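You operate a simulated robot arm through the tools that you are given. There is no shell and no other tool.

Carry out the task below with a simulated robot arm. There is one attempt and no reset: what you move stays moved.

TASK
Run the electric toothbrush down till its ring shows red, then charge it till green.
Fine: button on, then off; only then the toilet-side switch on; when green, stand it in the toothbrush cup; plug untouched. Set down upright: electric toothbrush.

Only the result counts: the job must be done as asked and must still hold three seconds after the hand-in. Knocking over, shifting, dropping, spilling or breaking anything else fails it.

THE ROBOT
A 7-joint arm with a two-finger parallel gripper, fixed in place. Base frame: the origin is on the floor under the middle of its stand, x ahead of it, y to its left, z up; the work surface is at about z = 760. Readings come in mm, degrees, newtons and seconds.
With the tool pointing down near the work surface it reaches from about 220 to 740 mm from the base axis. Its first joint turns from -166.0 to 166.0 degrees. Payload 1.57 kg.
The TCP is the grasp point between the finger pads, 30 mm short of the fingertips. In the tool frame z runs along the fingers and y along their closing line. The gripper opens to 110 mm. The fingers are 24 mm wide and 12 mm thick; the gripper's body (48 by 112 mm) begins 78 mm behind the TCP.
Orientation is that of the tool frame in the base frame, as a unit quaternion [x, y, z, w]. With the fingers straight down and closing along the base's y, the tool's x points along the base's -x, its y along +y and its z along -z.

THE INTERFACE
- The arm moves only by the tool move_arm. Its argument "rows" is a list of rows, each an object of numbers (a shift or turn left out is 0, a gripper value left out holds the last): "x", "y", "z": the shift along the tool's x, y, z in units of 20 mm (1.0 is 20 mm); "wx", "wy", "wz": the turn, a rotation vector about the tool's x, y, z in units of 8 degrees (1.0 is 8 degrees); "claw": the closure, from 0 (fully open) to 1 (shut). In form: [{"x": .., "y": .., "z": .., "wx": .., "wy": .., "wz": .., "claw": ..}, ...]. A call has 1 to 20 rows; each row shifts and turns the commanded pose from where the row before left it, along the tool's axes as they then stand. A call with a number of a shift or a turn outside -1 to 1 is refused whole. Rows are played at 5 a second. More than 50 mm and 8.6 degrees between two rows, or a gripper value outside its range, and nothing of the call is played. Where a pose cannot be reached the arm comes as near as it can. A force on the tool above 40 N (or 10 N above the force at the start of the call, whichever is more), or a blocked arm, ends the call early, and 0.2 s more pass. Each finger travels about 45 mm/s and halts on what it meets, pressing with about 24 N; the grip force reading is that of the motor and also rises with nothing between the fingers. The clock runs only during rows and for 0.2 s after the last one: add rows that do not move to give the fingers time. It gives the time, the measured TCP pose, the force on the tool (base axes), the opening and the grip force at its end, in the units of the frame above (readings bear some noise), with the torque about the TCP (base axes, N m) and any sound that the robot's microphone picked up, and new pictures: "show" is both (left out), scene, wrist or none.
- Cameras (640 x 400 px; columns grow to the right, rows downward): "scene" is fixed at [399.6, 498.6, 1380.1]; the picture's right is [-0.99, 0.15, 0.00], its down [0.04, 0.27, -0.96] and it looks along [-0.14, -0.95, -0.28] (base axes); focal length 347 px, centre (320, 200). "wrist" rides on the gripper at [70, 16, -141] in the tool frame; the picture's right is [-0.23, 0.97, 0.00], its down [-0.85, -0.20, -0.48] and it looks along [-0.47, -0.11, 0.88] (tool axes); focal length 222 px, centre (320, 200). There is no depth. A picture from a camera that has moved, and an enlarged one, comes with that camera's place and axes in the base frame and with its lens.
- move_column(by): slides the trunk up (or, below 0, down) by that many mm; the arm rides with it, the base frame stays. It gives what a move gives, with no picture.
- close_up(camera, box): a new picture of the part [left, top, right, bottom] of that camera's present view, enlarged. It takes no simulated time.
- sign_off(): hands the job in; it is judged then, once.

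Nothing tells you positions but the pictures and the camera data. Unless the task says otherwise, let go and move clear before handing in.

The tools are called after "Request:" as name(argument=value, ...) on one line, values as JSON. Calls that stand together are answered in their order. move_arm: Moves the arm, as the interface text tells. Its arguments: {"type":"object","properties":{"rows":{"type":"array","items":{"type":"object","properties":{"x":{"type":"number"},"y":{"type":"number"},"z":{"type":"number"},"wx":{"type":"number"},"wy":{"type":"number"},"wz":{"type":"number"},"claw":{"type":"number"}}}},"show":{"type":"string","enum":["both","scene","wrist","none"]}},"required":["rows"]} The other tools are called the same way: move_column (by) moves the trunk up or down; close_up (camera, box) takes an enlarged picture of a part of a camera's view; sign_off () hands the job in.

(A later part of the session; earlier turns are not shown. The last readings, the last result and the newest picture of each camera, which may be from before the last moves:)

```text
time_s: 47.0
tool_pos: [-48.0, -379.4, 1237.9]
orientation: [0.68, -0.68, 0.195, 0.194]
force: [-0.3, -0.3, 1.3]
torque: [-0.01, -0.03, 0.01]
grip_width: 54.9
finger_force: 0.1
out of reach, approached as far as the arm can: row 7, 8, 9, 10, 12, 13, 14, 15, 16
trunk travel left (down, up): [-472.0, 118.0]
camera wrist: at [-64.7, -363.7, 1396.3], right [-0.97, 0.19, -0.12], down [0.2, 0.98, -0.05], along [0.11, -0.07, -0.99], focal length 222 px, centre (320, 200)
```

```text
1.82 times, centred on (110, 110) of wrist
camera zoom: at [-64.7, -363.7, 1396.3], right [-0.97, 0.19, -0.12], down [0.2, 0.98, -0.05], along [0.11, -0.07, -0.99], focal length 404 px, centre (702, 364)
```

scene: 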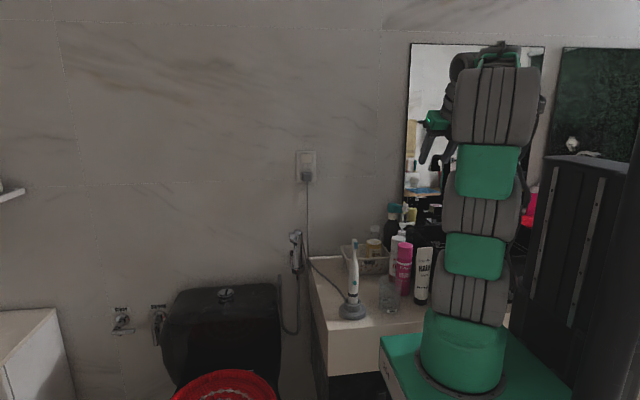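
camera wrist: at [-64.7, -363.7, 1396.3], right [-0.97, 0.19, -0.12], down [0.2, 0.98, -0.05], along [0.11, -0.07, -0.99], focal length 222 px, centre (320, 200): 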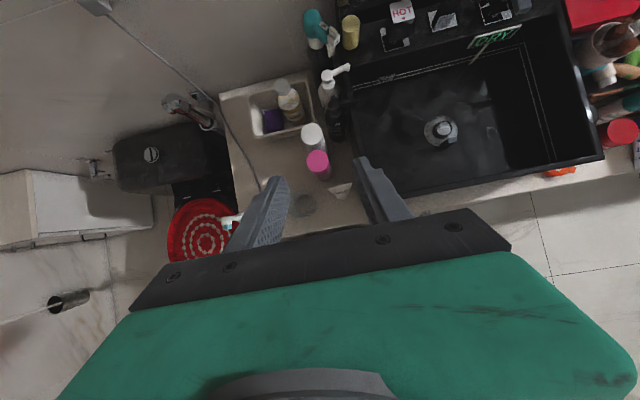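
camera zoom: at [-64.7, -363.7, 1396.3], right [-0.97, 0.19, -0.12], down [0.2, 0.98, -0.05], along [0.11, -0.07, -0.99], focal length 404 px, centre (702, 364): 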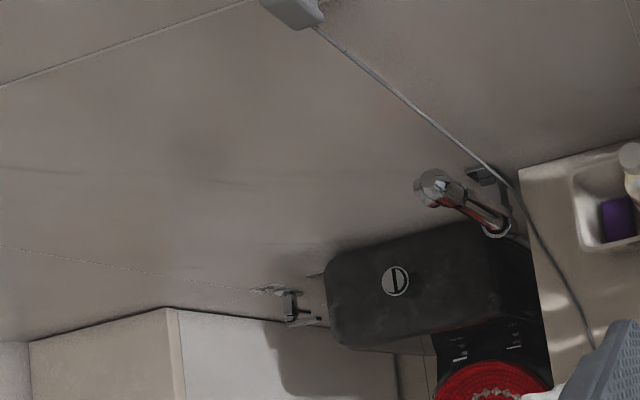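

The yellow cylinder is solid-topped, so it isn't a cup. I'll get a closer look at the cup beyond the sink to tell whether it or the RINSE glass is the toothbrush cup.

Request:
move_arm(rows=[{"y": 1, "z": 0.3}, {"y": 1, "z": 0.3}, {"y": 1, "z": 0.3}, {"y": 1, "z": 0.3}, {"y": 1, "z": 0.3}, {"y": 1, "z": 0.3}, {"y": 1}, {"y": 1}, {"y": 1}, {"y": 1}, {"y": 1}, {"y": 1}, {"y": 1}, {"y": 1}, {"y": 1}, {}], show="both")

```text
time_s: 50.6
tool_pos: [-332.1, -397.1, 1249.0]
orientation: [0.688, -0.664, 0.178, 0.235]
force: [0.7, 0.5, 0.0]
torque: [0.0, 0.02, -0.03]
grip_width: 54.9
finger_force: 0.1
out of reach, approached as far as the arm can: row 1, 15
trunk travel left (down, up): [-472.0, 118.0]
stopped in row 16: the arm was blocked; the commanded pose is now the measured one
camera wrist: at [-335.6, -375.4, 1407.5], right [-0.98, 0.18, -0.04], down [0.18, 0.98, -0.1], along [0.03, -0.1, -0.99], focal length 222 px, centre (320, 200)
```

scene: 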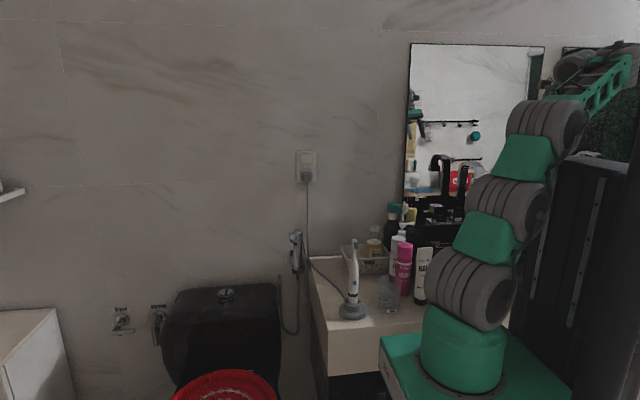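
wrist: 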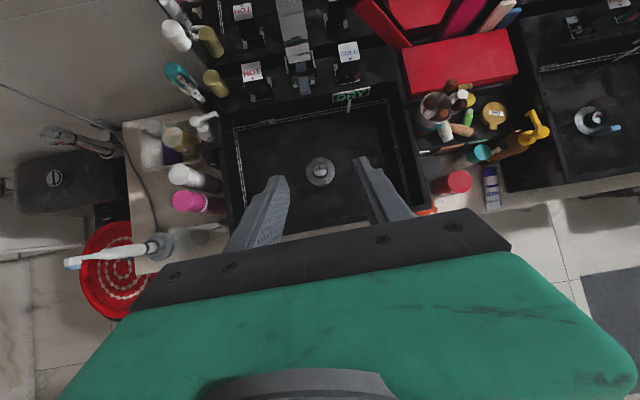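

Request:
close_up(camera="wrist", box=[400, 60, 560, 220])

Request:
close_up(camera="wrist", box=[540, 0, 640, 160])

Request:
close_up(camera="wrist", box=[350, 0, 540, 100])

Request:
close_up(camera="wrist", box=[150, 0, 260, 120])

```text
2.50 times, centred on (480, 140) of wrist
camera zoom: at [-335.6, -375.4, 1407.5], right [-0.98, 0.18, -0.04], down [0.18, 0.98, -0.1], along [0.03, -0.1, -0.99], focal length 555 px, centre (-80, 350)
```

zoom: 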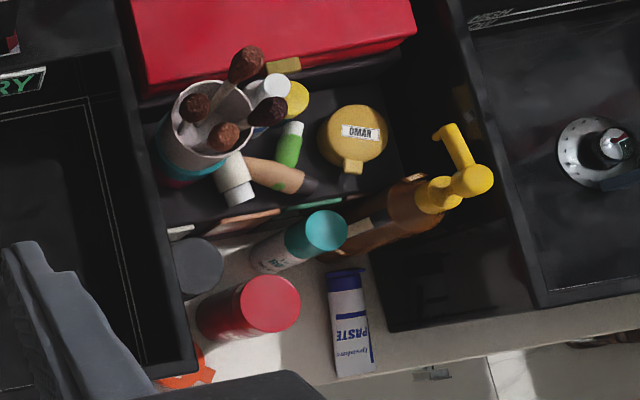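

```text
2.50 times, centred on (590, 80) of wrist
camera zoom: at [-335.6, -375.4, 1407.5], right [-0.98, 0.18, -0.04], down [0.18, 0.98, -0.1], along [0.03, -0.1, -0.99], focal length 555 px, centre (-355, 500)
```

zoom: 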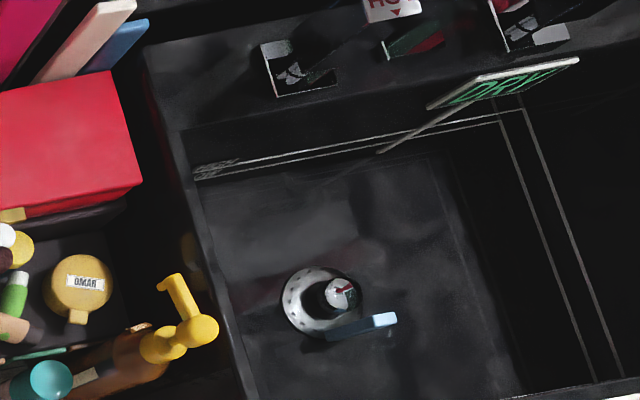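

```text
3.37 times, centred on (445, 50) of wrist
camera zoom: at [-335.6, -375.4, 1407.5], right [-0.98, 0.18, -0.04], down [0.18, 0.98, -0.1], along [0.03, -0.1, -0.99], focal length 748 px, centre (-101, 705)
```

zoom: 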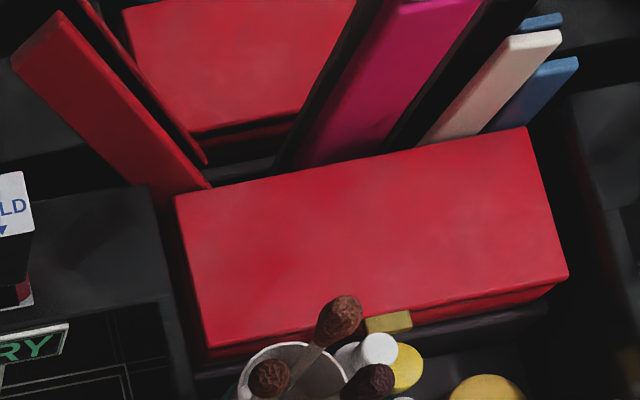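

```text
3.33 times, centred on (205, 60) of wrist
camera zoom: at [-335.6, -375.4, 1407.5], right [-0.98, 0.18, -0.04], down [0.18, 0.98, -0.1], along [0.03, -0.1, -0.99], focal length 740 px, centre (703, 667)
```

zoom: 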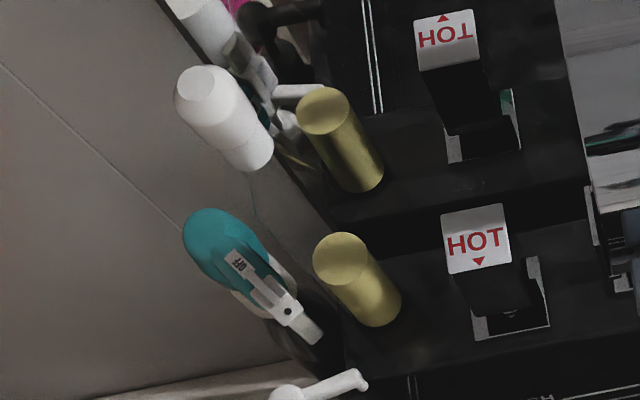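

The far cup is a makeup-brush cup in a cosmetics tray, so the glass next to the charger must be the toothbrush cup. I'll move back toward +x, clear of the column.

Request:
move_arm(rows=[{"y": -1}, {"y": -1}, {"y": -1}, {"y": -1}, {"y": -1}, {"y": -1}, {"y": -1}, {"y": -1}, {"y": -1}, {"y": -1}, {"y": -1}, {"y": -1}, {"y": -1}, {"y": -1}, {"y": -1}, {"y": -1}, {"y": -1}, {"y": -1}], show="none")

```text
time_s: 54.4
tool_pos: [23.5, -391.2, 1217.8]
orientation: [0.689, -0.665, 0.183, 0.225]
force: [-0.5, -0.3, 0.3]
torque: [0.01, -0.04, 0.06]
grip_width: 54.9
finger_force: 0.0
out of reach, approached as far as the arm can: row 18
trunk travel left (down, up): [-472.0, 118.0]
```

Request:
move_arm(rows=[{"x": 0.116, "y": -0.928, "z": 0.304}, {"x": 0.116, "y": -0.928, "z": 0.304}, {"x": 0.116, "y": -0.928, "z": 0.304}, {"x": 0.116, "y": -0.928, "z": 0.304}, {"x": 0.116, "y": -0.928, "z": 0.304}, {"x": 0.116, "y": -0.928, "z": 0.304}, {"x": 0.116, "y": -0.928, "z": 0.304}, {"x": 0.116, "y": -0.928, "z": 0.304}, {"x": 0.116, "y": -0.928, "z": 0.304}, {"x": 0.116, "y": -0.928, "z": 0.304}, {"x": 0.116, "y": -0.928, "z": 0.304}, {"x": 0.116, "y": -0.928, "z": 0.304}, {}], show="both")

```text
time_s: 57.2
tool_pos: [23.8, -391.2, 1220.9]
orientation: [0.688, -0.665, 0.183, 0.227]
force: [0.3, -0.2, -0.2]
torque: [0.0, 0.01, 0.02]
grip_width: 54.9
finger_force: 0.1
out of reach, approached as far as the arm can: row 1, 2, 3, 4, 5, 6, 7, 8, 9, 10, 11, 12
trunk travel left (down, up): [-472.0, 118.0]
camera wrist: at [17.9, -370.5, 1378.9], right [-0.98, 0.18, -0.06], down [0.18, 0.98, -0.09], along [0.04, -0.1, -0.99], focal length 222 px, centre (320, 200)
```

scene: 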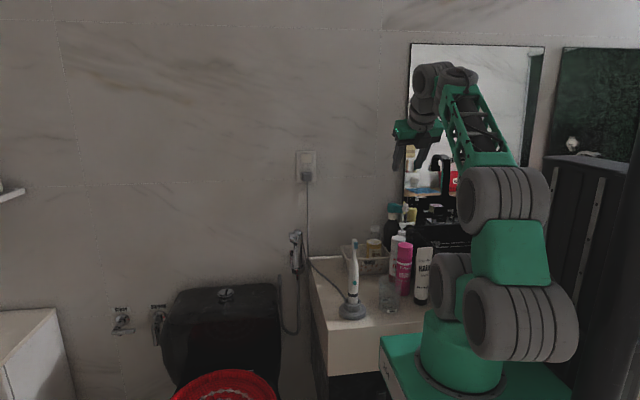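
wrist: 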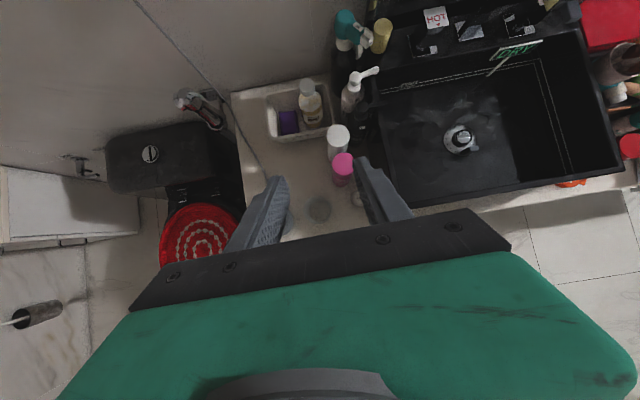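

The arm has swivelled into an awkward elbow posture. I'll untilt and try again.

Request:
move_arm(rows=[{"wy": -1}, {"wy": -1}, {"wy": -1}, {"wy": -1}, {}], show="none")

Request:
move_arm(rows=[{"y": -1}, {"y": -1}, {"y": -1}, {"y": -1}, {"y": -1}, {"y": -1}, {"y": -1}, {"y": -1}, {}], show="scene")

```text
time_s: 58.4
tool_pos: [24.3, -390.6, 1222.2]
orientation: [0.71, -0.703, -0.017, 0.037]
force: [0.3, -0.8, -0.2]
torque: [0.02, 0.01, -0.01]
grip_width: 54.8
finger_force: 0.0
trunk travel left (down, up): [-472.0, 118.0]
```

```text
time_s: 60.4
tool_pos: [184.4, -388.9, 1209.0]
orientation: [0.71, -0.703, -0.016, 0.037]
force: [0.2, 0.1, -0.1]
torque: [-0.01, 0.03, -0.03]
grip_width: 55.1
finger_force: 0.1
trunk travel left (down, up): [-472.0, 118.0]
```

scene: 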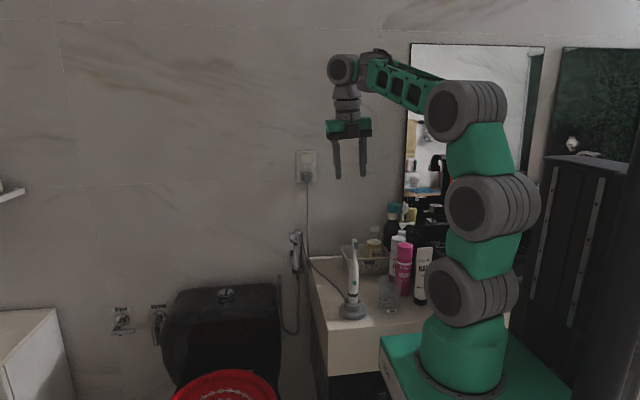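

Normal posture again. To pinch the brush across its button (+y face against back face), I'll approach horizontally from the toilet side pointing -x. I'll reorient and move out over the toilet first.

Request:
move_arm(rows=[{"wz": 1}, {"wz": 1}, {"wz": 1}, {"wz": 1}, {"wz": 1}, {"wz": 1}, {"wz": 1}, {"wz": 1}, {"wz": 1}, {"wz": 1}, {"wz": 1}, {"wz": 0.25}, {}], show="none")

Request:
move_arm(rows=[{"x": -1, "z": 0.6}, {"x": -1, "z": 0.6}, {"x": -1, "z": 0.6}, {"x": -1, "z": 0.6}, {"x": -1, "z": 0.6}, {"x": -1, "z": 0.6}, {"x": -1, "z": 0.6}, {"x": -1, "z": 0.6}, {"x": -1, "z": 0.6}, {"x": -1, "z": 0.6}, {"x": -1, "z": 0.6}, {"x": -1, "z": 0.6}, {"x": -1, "z": 0.6}, {"x": -1, "z": 0.6}, {}], show="both")

```text
time_s: 63.2
tool_pos: [183.1, -389.3, 1209.7]
orientation: [-0.005, 0.999, -0.015, -0.039]
force: [0.0, -0.1, -0.7]
torque: [-0.01, 0.01, -0.01]
grip_width: 55.0
finger_force: 0.0
trunk travel left (down, up): [-472.0, 118.0]
```

```text
time_s: 66.4
tool_pos: [450.8, -389.6, 1017.4]
orientation: [-0.005, 0.999, -0.015, -0.038]
force: [0.9, -0.8, 0.1]
torque: [0.0, 0.03, 0.01]
grip_width: 55.0
finger_force: 0.1
trunk travel left (down, up): [-472.0, 118.0]
camera wrist: at [391.7, -370.7, 1165.2], right [0.22, 0.98, -0.05], down [0.89, -0.18, 0.42], along [0.4, -0.13, -0.91], focal length 222 px, centre (320, 200)
```

scene: 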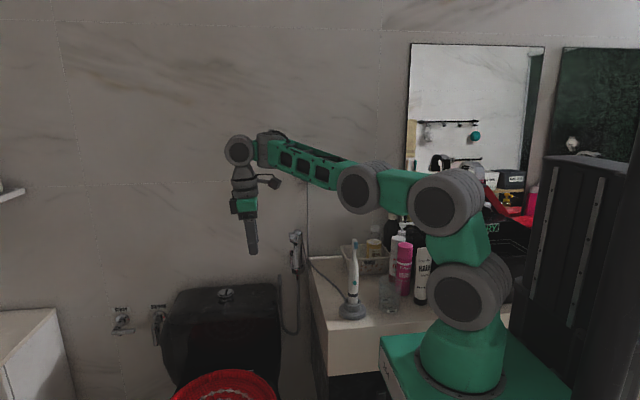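
wrist: 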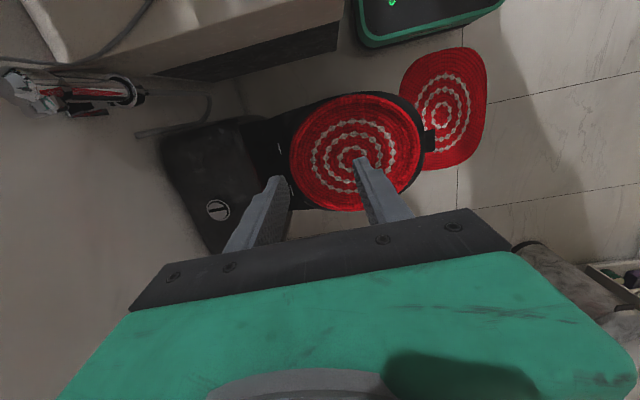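

Request:
move_column(by=115)

Request:
close_up(camera="scene", box=[330, 235, 380, 325])

Request:
close_up(camera="scene", box=[340, 235, 370, 280])

Request:
close_up(camera="scene", box=[340, 275, 370, 320])

```text
time_s: 67.9
tool_pos: [450.3, -389.3, 1133.3]
orientation: [-0.004, 0.999, -0.014, -0.038]
force: [0.0, 0.1, 0.1]
torque: [-0.01, 0.01, -0.01]
grip_width: 54.9
finger_force: 0.0
trunk travel left (down, up): [-587.0, 3.0]
```

```text
4.44 times, centred on (355, 280) of scene
camera zoom: at [399.6, 498.6, 1380.1], right [-0.99, 0.15, 0.0], down [0.04, 0.27, -0.96], along [-0.14, -0.95, -0.28], focal length 1542 px, centre (164, -156)
```

zoom: 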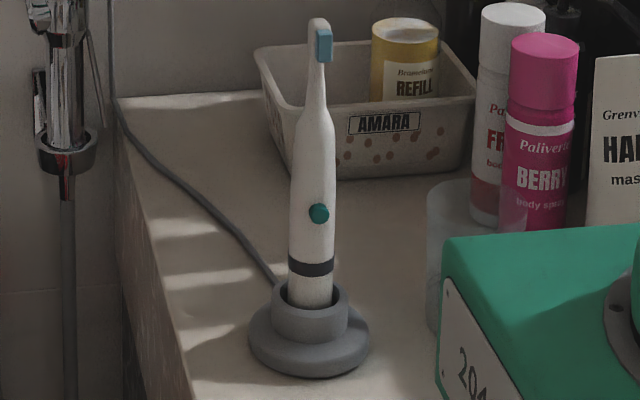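

```text
8.89 times, centred on (355, 258) of scene
camera zoom: at [399.6, 498.6, 1380.1], right [-0.99, 0.15, 0.0], down [0.04, 0.27, -0.96], along [-0.14, -0.95, -0.28], focal length 3084 px, centre (9, -311)
```

zoom: 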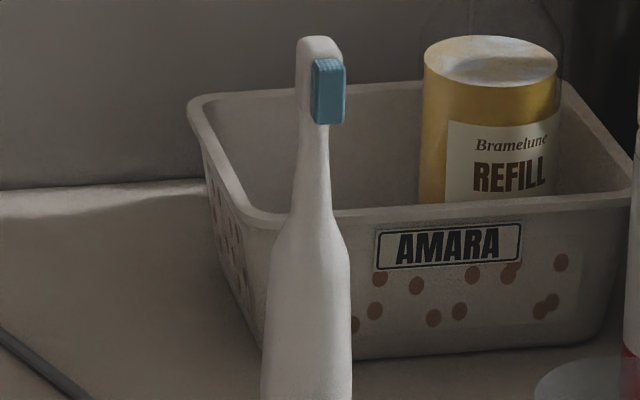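

```text
8.89 times, centred on (355, 298) of scene
camera zoom: at [399.6, 498.6, 1380.1], right [-0.99, 0.15, 0.0], down [0.04, 0.27, -0.96], along [-0.14, -0.95, -0.28], focal length 3084 px, centre (9, -667)
```

zoom: 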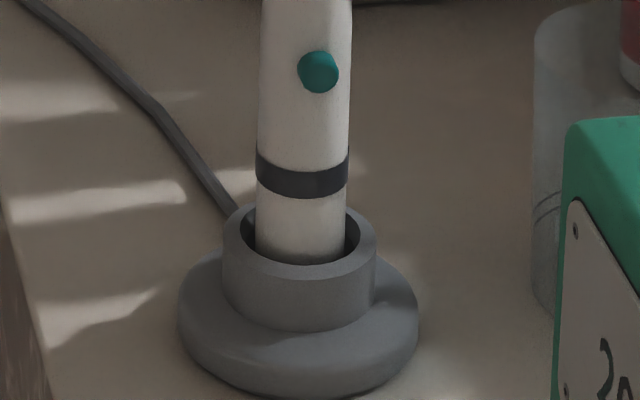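

The brush axis is near (168, -390). Its button is at z≈868 facing +y, the ring is at z≈831, and the socket rim is at z≈802. I'll come down over the toilet and test whether a tilt toward -x works from this side.

Request:
move_arm(rows=[{"x": 0.216, "z": 0.92, "wx": -0.2}, {"x": 0.216, "z": 0.92}, {"x": 0.216, "z": 0.92}, {"x": 0.216, "z": 0.92}, {"x": 0.216, "z": 0.92}, {"x": 0.216, "z": 0.92}, {"x": 0.216, "z": 0.92}, {"x": 0.216, "z": 0.92}, {"x": 0.216, "z": 0.92}, {"x": 0.216, "z": 0.92}, {"x": 0.216, "z": 0.92}, {"x": 0.216, "z": 0.92}, {"x": 0.216, "z": 0.92}, {}], show="scene")

Request:
move_arm(rows=[{"x": 0.8, "wy": 0.56}, {"x": 0.8, "wy": 0.56}, {"x": 0.8, "wy": 0.56}, {"x": 0.8, "wy": 0.56}, {"x": 0.8, "wy": 0.56}, {}], show="both")

```text
time_s: 70.9
tool_pos: [443.2, -459.2, 979.0]
orientation: [-0.003, 0.999, 0.001, -0.04]
force: [0.0, 1.0, -0.6]
torque: [-0.01, -0.03, 0.03]
grip_width: 55.1
finger_force: 0.1
out of reach, approached as far as the arm can: row 5, 6, 7, 8, 9, 10, 11, 12, 13
trunk travel left (down, up): [-587.0, 3.0]
```

scene: 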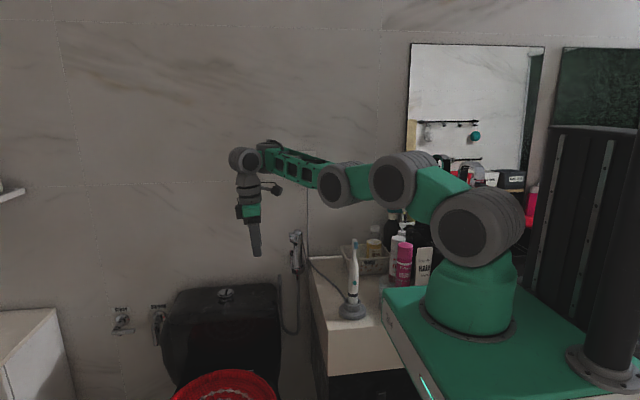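

```text
time_s: 72.3
tool_pos: [364.0, -457.9, 996.7]
orientation: [-0.005, 0.972, -0.001, -0.233]
force: [0.1, 0.8, 0.5]
torque: [0.02, 0.0, -0.03]
grip_width: 55.2
finger_force: 0.0
trunk travel left (down, up): [-587.0, 3.0]
camera wrist: at [366.0, -440.9, 1155.9], right [0.19, 0.98, -0.1], down [0.98, -0.19, 0.04], along [0.02, -0.11, -0.99], focal length 222 px, centre (320, 200)
```

scene: 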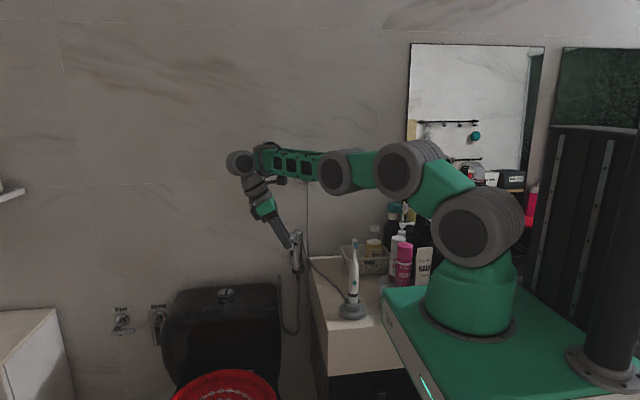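
wrist: 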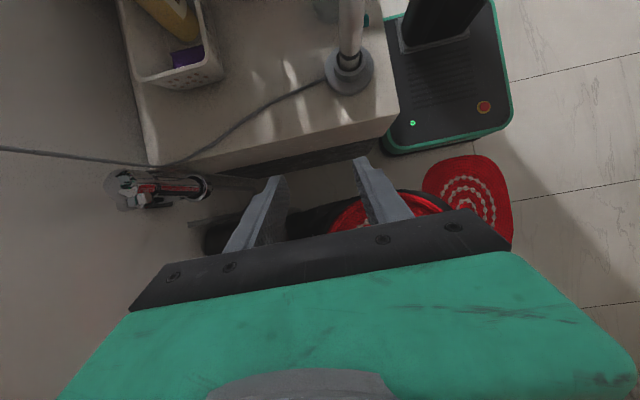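

Raising the trunk limited the downward reach here. It's better to set the posture high and descend by lowering the trunk. I'll untilt, rise, and move in above the counter.

Request:
move_arm(rows=[{"wy": -0.85, "z": -1}, {"wy": -0.85, "z": -1}, {"wy": -0.85, "z": -1}, {"wy": -0.85, "z": -1}, {"z": -1}, {"z": -1}, {"z": -1}, {"z": -1}, {"z": -1}, {"z": -1}, {"z": -1}, {}], show="none")

Request:
move_arm(rows=[{"x": 1, "y": 0.4}, {"x": 1, "y": 0.4}, {"x": 1, "y": 0.4}, {"x": 1, "y": 0.4}, {"x": 1, "y": 0.4}, {"x": 1, "y": 0.4}, {"x": 1}, {"x": 1}, {"x": 1}, {"x": 1}, {"x": 1}, {"x": 1}, {"x": 1}, {"x": 1}, {}], show="scene")

```text
time_s: 74.9
tool_pos: [386.0, -454.9, 1213.0]
orientation: [-0.005, 1.0, 0.0, 0.003]
force: [0.1, 0.8, -0.2]
torque: [0.04, -0.02, 0.01]
grip_width: 54.9
finger_force: 0.0
trunk travel left (down, up): [-587.0, 3.0]
```

```text
time_s: 78.1
tool_pos: [104.9, -412.2, 1210.5]
orientation: [-0.004, 1.0, -0.002, 0.003]
force: [1.0, 0.1, -0.2]
torque: [0.01, -0.01, -0.01]
grip_width: 55.0
finger_force: 0.0
trunk travel left (down, up): [-587.0, 3.0]
```

scene: 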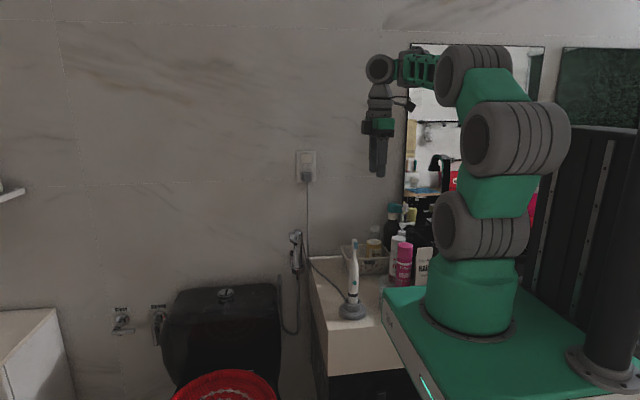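

Request:
move_arm(rows=[{"wz": 1}, {"wz": 1}, {"wz": 1}, {"wz": 1}, {"wz": 1}, {"wz": 1}, {"wz": 1}, {"wz": 1}, {"wz": 1}, {"wz": 1}, {"wz": 1}, {"wz": 1}, {"wz": 1}, {"wz": 1}, {"wz": 1}, {"wz": 1}, {"wz": 1}, {"wz": 1}, {"wz": 1}, {"wz": 1}], show="none")

Request:
move_arm(rows=[{"wz": 1}, {"wz": 1}, {"wz": 0.5}, {}], show="both")

```text
time_s: 82.3
tool_pos: [104.3, -413.2, 1210.4]
orientation: [0.984, 0.177, 0.002, 0.001]
force: [0.1, 1.0, -0.2]
torque: [-0.01, 0.02, 0.0]
grip_width: 54.9
finger_force: 0.0
trunk travel left (down, up): [-587.0, 3.0]
```

```text
time_s: 83.3
tool_pos: [103.6, -412.0, 1211.1]
orientation: [1.0, 0.003, 0.003, 0.001]
force: [0.0, -0.5, -0.2]
torque: [-0.02, 0.03, 0.02]
grip_width: 55.0
finger_force: 0.1
trunk travel left (down, up): [-587.0, 3.0]
camera wrist: at [173.9, -427.0, 1354.1], right [-0.22, -0.98, 0.0], down [-0.86, 0.19, 0.47], along [-0.46, 0.1, -0.88], focal length 222 px, centre (320, 200)
```

scene: 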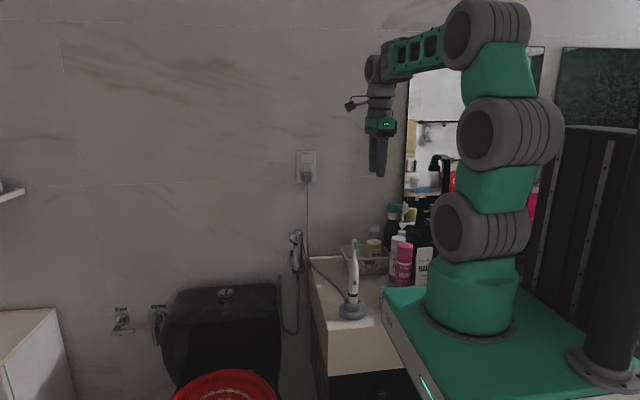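
wrist: 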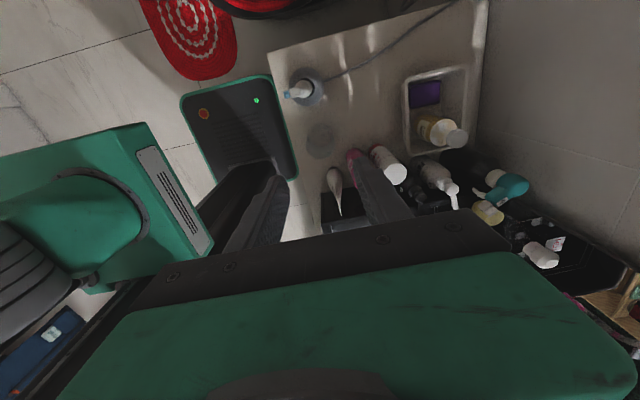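

Request:
move_arm(rows=[{"wy": 1, "x": 0.5, "claw": 0.25}, {"wy": 1, "x": 0.5}, {"wy": 1, "x": 0.5}, {"wy": 1, "x": 0.5}, {"wy": 1, "x": 0.5}, {"wy": 1, "x": 0.5}, {}], show="both")

```text
time_s: 84.9
tool_pos: [156.7, -407.1, 1206.2]
orientation: [0.926, 0.004, 0.378, -0.002]
force: [0.1, -0.8, -1.3]
torque: [-0.01, 0.02, -0.01]
grip_width: 82.7
finger_force: 0.0
out of reach, approached as far as the arm can: row 1, 5, 6
trunk travel left (down, up): [-587.0, 3.0]
camera wrist: at [107.2, -423.3, 1356.4], right [-0.15, -0.98, -0.16], down [-0.95, 0.19, -0.26], along [0.28, 0.11, -0.95], focal length 222 px, centre (320, 200)
```

scene: 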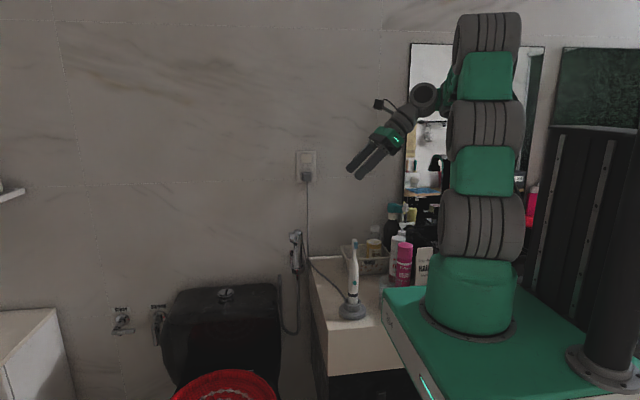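
wrist: 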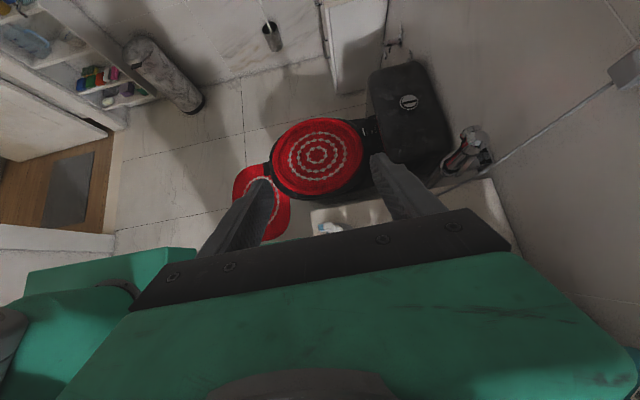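

The 44° tilt toward +x is good. I'll lower the trunk to bring the fingers just above the brush head and check alignment.

Request:
move_column(by=-140)

Request:
move_arm(rows=[{}], show="both")

```text
time_s: 86.5
tool_pos: [157.1, -406.4, 1065.2]
orientation: [0.926, 0.005, 0.379, -0.001]
force: [-0.5, -0.1, -0.5]
torque: [-0.01, -0.01, -0.01]
grip_width: 82.4
finger_force: 0.1
trunk travel left (down, up): [-447.0, 143.0]
```

```text
time_s: 86.9
tool_pos: [156.4, -407.3, 1066.7]
orientation: [0.926, 0.004, 0.378, 0.0]
force: [-0.2, 0.5, -0.6]
torque: [-0.04, -0.02, 0.03]
grip_width: 82.7
finger_force: 0.0
trunk travel left (down, up): [-447.0, 143.0]
camera wrist: at [107.4, -423.2, 1216.5], right [-0.15, -0.98, -0.16], down [-0.95, 0.19, -0.26], along [0.28, 0.11, -0.95], focal length 222 px, centre (320, 200)
```

scene: 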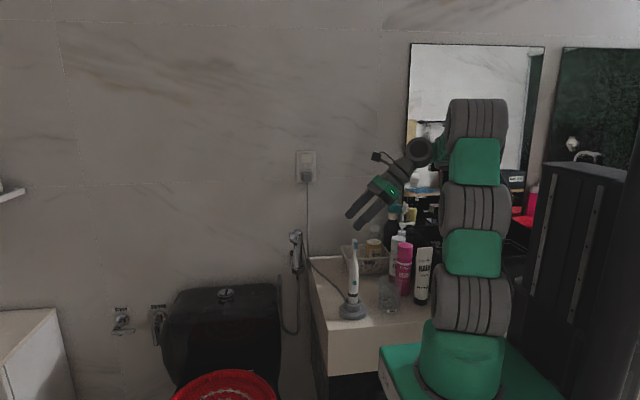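
wrist: 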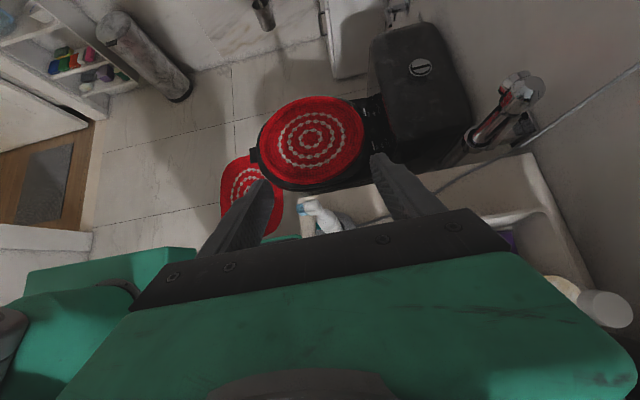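

Request:
move_arm(rows=[{"x": 0.2, "z": 0.19, "y": -0.43}, {"x": 0.2, "z": 0.19, "y": -0.42}, {}], show="none")

Request:
close_up(camera="wrist", box=[200, 130, 440, 250])

Request:
close_up(camera="scene", box=[330, 140, 450, 330])

```text
time_s: 87.7
tool_pos: [167.7, -388.8, 1065.7]
orientation: [0.926, 0.005, 0.378, -0.001]
force: [1.4, 0.4, -0.4]
torque: [0.01, -0.02, -0.01]
grip_width: 82.6
finger_force: 0.0
trunk travel left (down, up): [-447.0, 143.0]
```

```text
2.67 times, centred on (320, 190) of wrist
camera zoom: at [118.9, -405.7, 1216.6], right [-0.15, -0.98, -0.16], down [-0.95, 0.19, -0.26], along [0.28, 0.11, -0.95], focal length 592 px, centre (320, 227)
```

zoom: 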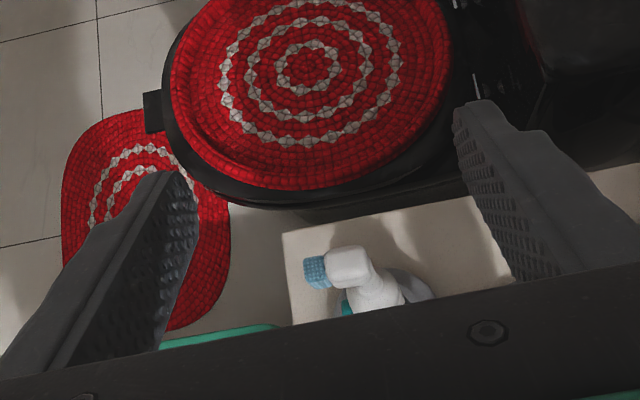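

```text
2.11 times, centred on (390, 235) of scene
camera zoom: at [399.6, 498.6, 1380.1], right [-0.99, 0.15, 0.0], down [0.04, 0.27, -0.96], along [-0.14, -0.95, -0.28], focal length 730 px, centre (173, 126)
```

zoom: 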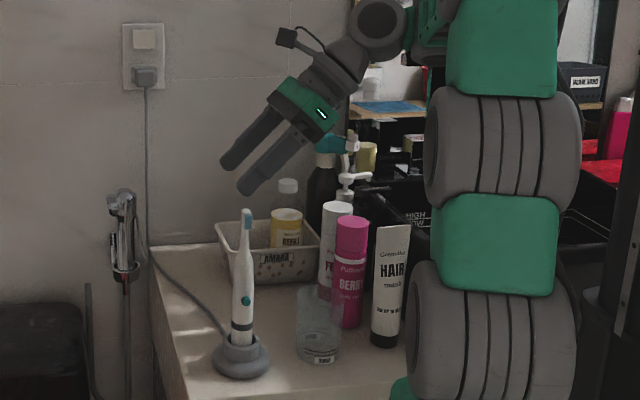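

The head top measures about (168, -388), so the fingers are centred on it. I'll descend with the trunk in two steps, checking in between.

Request:
move_column(by=-120)

Request:
close_up(camera="wrist", box=[200, 130, 440, 250])

Request:
close_up(camera="scene", box=[320, 180, 440, 330])

```text
time_s: 89.2
tool_pos: [167.3, -389.4, 945.7]
orientation: [0.926, 0.006, 0.377, -0.001]
force: [-0.1, 0.8, 0.6]
torque: [0.02, -0.01, 0.02]
grip_width: 82.8
finger_force: 0.0
trunk travel left (down, up): [-327.0, 263.0]
```

```text
2.67 times, centred on (320, 190) of wrist
camera zoom: at [118.8, -405.8, 1096.6], right [-0.15, -0.98, -0.16], down [-0.95, 0.19, -0.26], along [0.28, 0.11, -0.95], focal length 592 px, centre (320, 227)
```

zoom: 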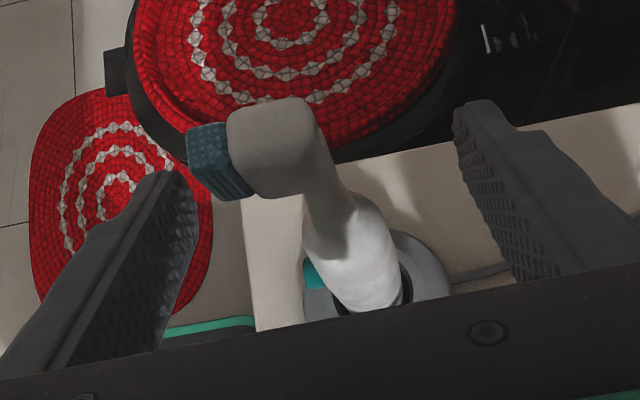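

```text
2.67 times, centred on (380, 255) of scene
camera zoom: at [399.6, 498.6, 1380.1], right [-0.99, 0.15, 0.0], down [0.04, 0.27, -0.96], along [-0.14, -0.95, -0.28], focal length 925 px, centre (160, 53)
```

zoom: 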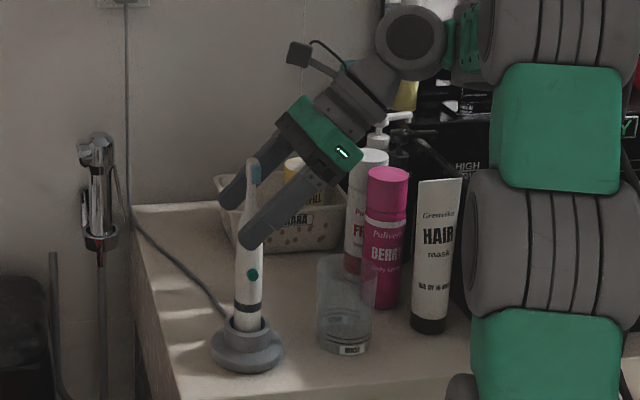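

Request:
move_column(by=-76)

Request:
close_up(camera="wrist", box=[200, 130, 440, 250])

Request:
close_up(camera="scene", box=[320, 220, 440, 330])

```text
time_s: 90.4
tool_pos: [167.1, -387.3, 869.2]
orientation: [0.926, 0.004, 0.378, -0.001]
force: [0.3, 0.5, -0.1]
torque: [-0.04, 0.01, 0.03]
grip_width: 82.4
finger_force: 0.0
trunk travel left (down, up): [-251.0, 339.0]
```

```text
2.67 times, centred on (320, 190) of wrist
camera zoom: at [118.8, -405.8, 1020.6], right [-0.15, -0.98, -0.16], down [-0.95, 0.19, -0.26], along [0.28, 0.11, -0.95], focal length 592 px, centre (320, 227)
```

zoom: 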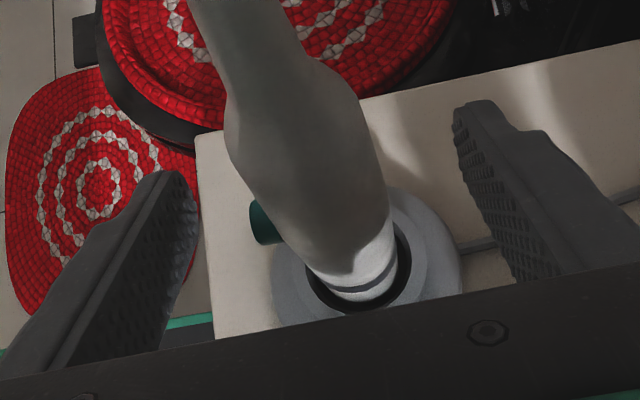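

```text
3.64 times, centred on (380, 275) of scene
camera zoom: at [399.6, 498.6, 1380.1], right [-0.99, 0.15, 0.0], down [0.04, 0.27, -0.96], along [-0.14, -0.95, -0.28], focal length 1261 px, centre (102, -73)
```

zoom: 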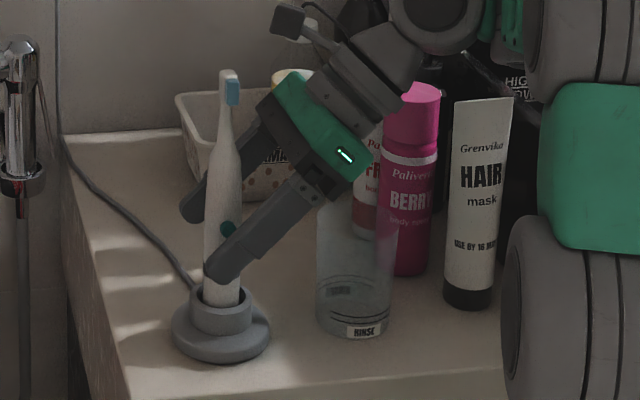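

Well placed: the button (tip at y≈-370) faces the +y finger, and TCP y≈-388 is the pinch midpoint. I'll close to 46 mm first and check centring.

Request:
move_arm(rows=[{"claw": 0.4}, {"claw": 0.5}, {"claw": 0.58}, {}, {}], show="none")

Request:
close_up(camera="wrist", box=[240, 150, 400, 250])

Request:
close_up(camera="scene", box=[330, 230, 390, 320])

```text
time_s: 91.6
tool_pos: [166.5, -389.6, 869.2]
orientation: [0.926, 0.005, 0.378, -0.001]
force: [0.3, -0.1, -0.7]
torque: [0.01, -0.02, 0.0]
grip_width: 46.3
finger_force: 0.0
trunk travel left (down, up): [-251.0, 339.0]
```

```text
4.00 times, centred on (320, 200) of wrist
camera zoom: at [118.8, -405.8, 1020.5], right [-0.15, -0.98, -0.16], down [-0.95, 0.19, -0.26], along [0.28, 0.11, -0.95], focal length 888 px, centre (320, 200)
```

zoom: 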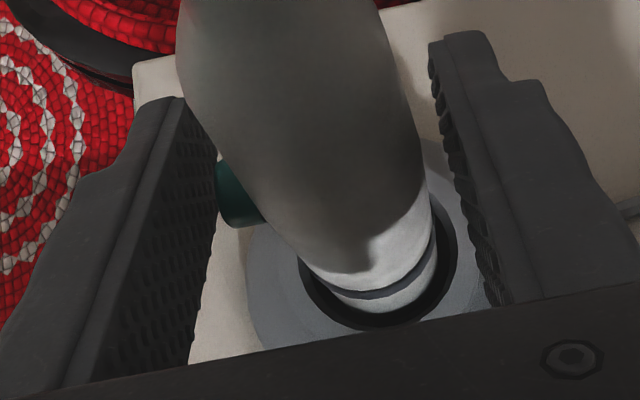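

```text
4.44 times, centred on (360, 275) of scene
camera zoom: at [399.6, 498.6, 1380.1], right [-0.99, 0.15, 0.0], down [0.04, 0.27, -0.96], along [-0.14, -0.95, -0.28], focal length 1542 px, centre (142, -133)
```

zoom: 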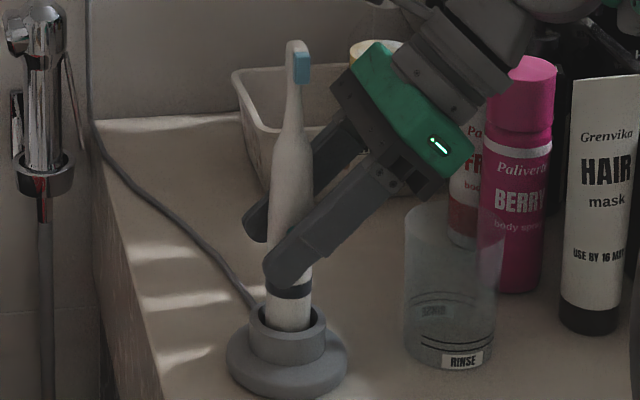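

The button gap is about 3.4 mm and the back gap about 6.5 mm, so I'll shift 1.5 mm toward +y and close in small steps.

Request:
move_arm(rows=[{"y": -0.08}, {"claw": 0.62}, {"claw": 0.635}, {}, {}], show="none")

Request:
close_up(camera="wrist", box=[240, 150, 400, 250])

```text
time_s: 92.8
tool_pos: [167.4, -386.0, 870.6]
orientation: [0.926, 0.004, 0.378, -0.001]
force: [-1.1, 0.1, 0.4]
torque: [0.01, 0.0, -0.01]
grip_width: 40.3
finger_force: 0.1
trunk travel left (down, up): [-251.0, 339.0]
```

```text
4.00 times, centred on (320, 200) of wrist
camera zoom: at [118.4, -403.5, 1021.4], right [-0.15, -0.98, -0.16], down [-0.95, 0.19, -0.26], along [0.28, 0.11, -0.95], focal length 888 px, centre (320, 200)
```

zoom: 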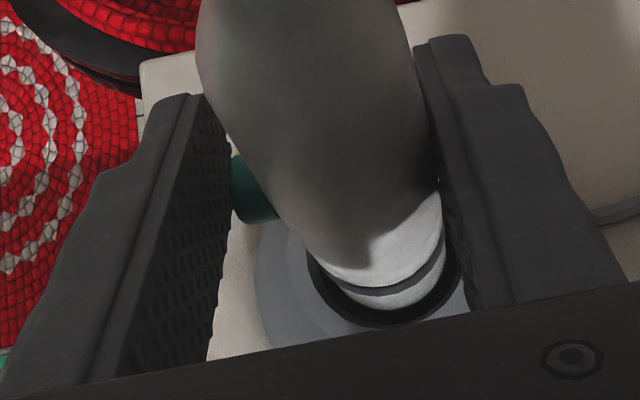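

Request:
move_arm(rows=[{"y": 0.035}, {"claw": 0.645}, {"claw": 0.655}, {"claw": 0.665}, {}, {}], show="none")

Request:
close_up(camera="wrist", box=[240, 150, 400, 250])

Request:
close_up(camera="scene", box=[330, 230, 390, 320])

```text
time_s: 94.2
tool_pos: [168.9, -388.3, 870.0]
orientation: [0.926, 0.005, 0.377, -0.002]
force: [0.2, -0.6, 0.0]
torque: [-0.01, -0.02, -0.01]
grip_width: 37.3
finger_force: 0.3
trunk travel left (down, up): [-251.0, 339.0]
```

```text
4.00 times, centred on (320, 200) of wrist
camera zoom: at [119.0, -404.5, 1021.3], right [-0.15, -0.98, -0.16], down [-0.95, 0.19, -0.26], along [0.28, 0.11, -0.95], focal length 888 px, centre (320, 200)
```

zoom: 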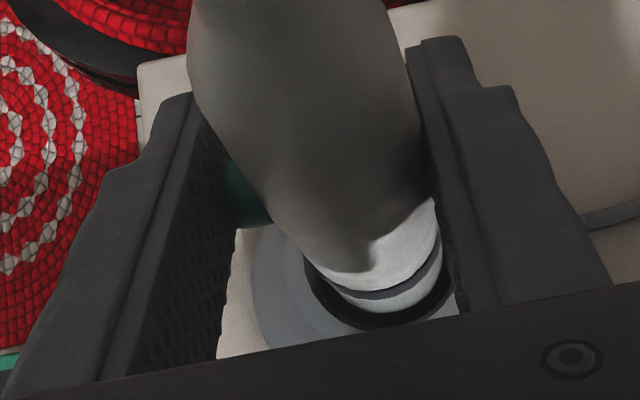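

```text
4.44 times, centred on (360, 275) of scene
camera zoom: at [399.6, 498.6, 1380.1], right [-0.99, 0.15, 0.0], down [0.04, 0.27, -0.96], along [-0.14, -0.95, -0.28], focal length 1542 px, centre (142, -133)
```

zoom: 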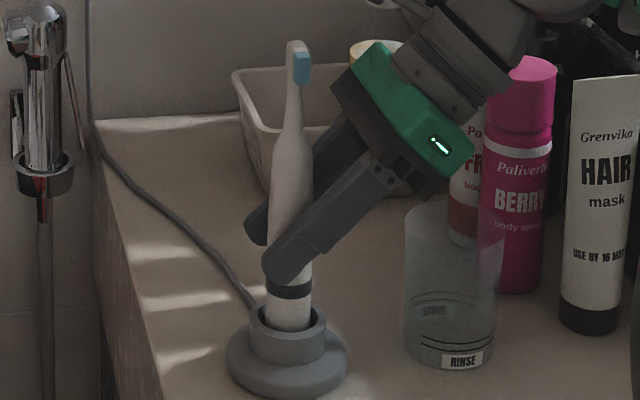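

Request:
move_arm(rows=[{"claw": 0.672}, {"claw": 0.679}, {}], show="none")

```text
time_s: 95.0
tool_pos: [168.7, -387.6, 870.0]
orientation: [0.926, 0.004, 0.377, -0.001]
force: [0.9, -0.5, -0.6]
torque: [0.0, -0.03, -0.05]
grip_width: 35.5
finger_force: 0.1
trunk travel left (down, up): [-251.0, 339.0]
```

Request:
move_arm(rows=[{"claw": 0.686}, {"claw": 0.692}, {}], show="none")

Request:
close_up(camera="wrist", box=[240, 150, 400, 250])

Request:
close_up(camera="scene", box=[330, 230, 390, 320])

```text
time_s: 95.8
tool_pos: [168.3, -387.8, 870.0]
orientation: [0.926, 0.004, 0.378, -0.001]
force: [0.8, -0.9, 0.5]
torque: [0.0, 0.01, -0.03]
grip_width: 34.8
finger_force: 0.4
trunk travel left (down, up): [-251.0, 339.0]
heard: click, click, click
```

```text
4.00 times, centred on (320, 200) of wrist
camera zoom: at [119.0, -404.5, 1021.3], right [-0.15, -0.98, -0.16], down [-0.95, 0.19, -0.26], along [0.28, 0.11, -0.95], focal length 888 px, centre (320, 200)
```

zoom: 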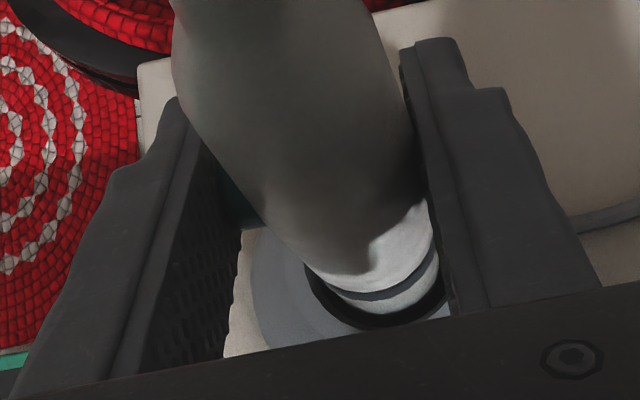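

```text
4.44 times, centred on (360, 275) of scene
camera zoom: at [399.6, 498.6, 1380.1], right [-0.99, 0.15, 0.0], down [0.04, 0.27, -0.96], along [-0.14, -0.95, -0.28], focal length 1542 px, centre (142, -133)
```

zoom: 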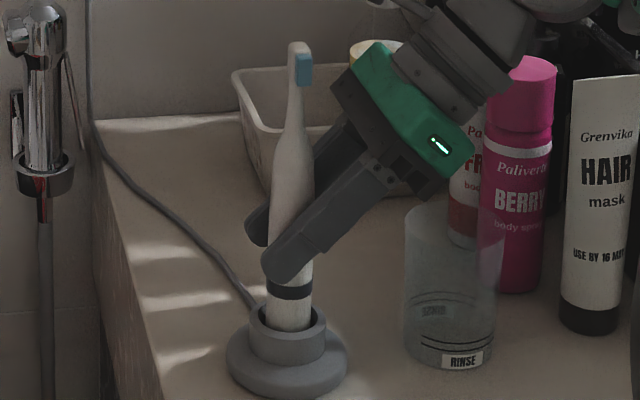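

I heard three clicks, so the button chattered near its threshold. I'll open the fingers a little and listen and look for whether it's running.

Request:
move_arm(rows=[{"claw": 0.62}, {}, {}], show="none")

Request:
close_up(camera="wrist", box=[240, 150, 400, 250])

Request:
close_up(camera="scene", box=[330, 230, 390, 320])

```text
time_s: 96.6
tool_pos: [167.5, -388.4, 870.3]
orientation: [0.926, 0.005, 0.378, -0.002]
force: [-0.8, 0.8, 0.4]
torque: [0.01, -0.02, 0.03]
grip_width: 41.6
finger_force: 0.0
trunk travel left (down, up): [-251.0, 339.0]
```

```text
4.00 times, centred on (320, 200) of wrist
camera zoom: at [119.0, -404.4, 1021.4], right [-0.15, -0.98, -0.16], down [-0.95, 0.19, -0.26], along [0.28, 0.11, -0.95], focal length 888 px, centre (320, 200)
```

zoom: 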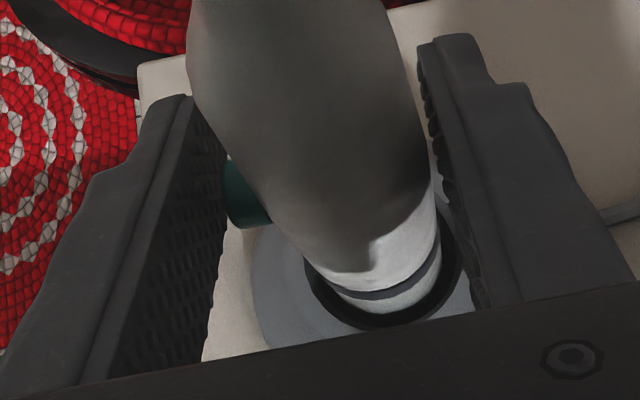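

```text
4.44 times, centred on (360, 275) of scene
camera zoom: at [399.6, 498.6, 1380.1], right [-0.99, 0.15, 0.0], down [0.04, 0.27, -0.96], along [-0.14, -0.95, -0.28], focal length 1542 px, centre (142, -133)
```

zoom: 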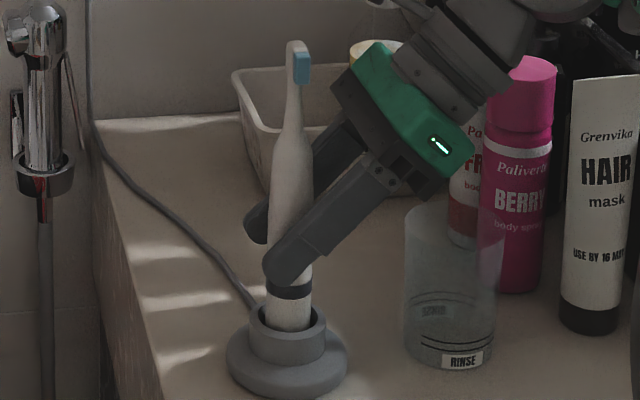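

Request:
move_arm(rows=[{}, {}, {}, {}, {}, {}, {}, {}, {}, {}, {}, {}, {}, {}, {}, {}, {}, {}, {}, {}], show="none")

Request:
close_up(camera="scene", box=[340, 275, 370, 320])

```text
time_s: 100.8
tool_pos: [168.7, -389.2, 869.9]
orientation: [0.926, 0.005, 0.378, -0.002]
force: [-0.1, 0.5, 0.4]
torque: [0.01, -0.02, 0.01]
grip_width: 41.8
finger_force: 0.0
trunk travel left (down, up): [-251.0, 339.0]
```

```text
8.89 times, centred on (355, 298) of scene
camera zoom: at [399.6, 498.6, 1380.1], right [-0.99, 0.15, 0.0], down [0.04, 0.27, -0.96], along [-0.14, -0.95, -0.28], focal length 3084 px, centre (9, -667)
```

zoom: 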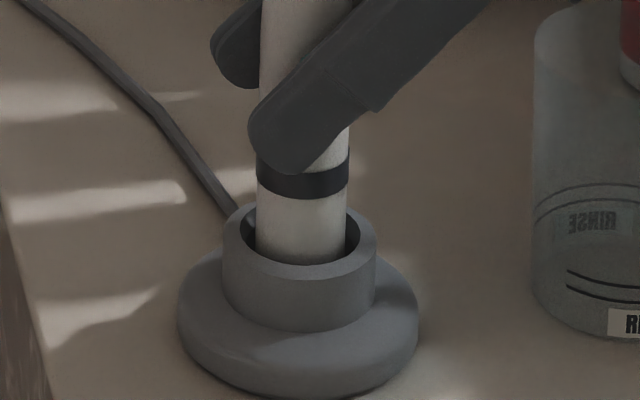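

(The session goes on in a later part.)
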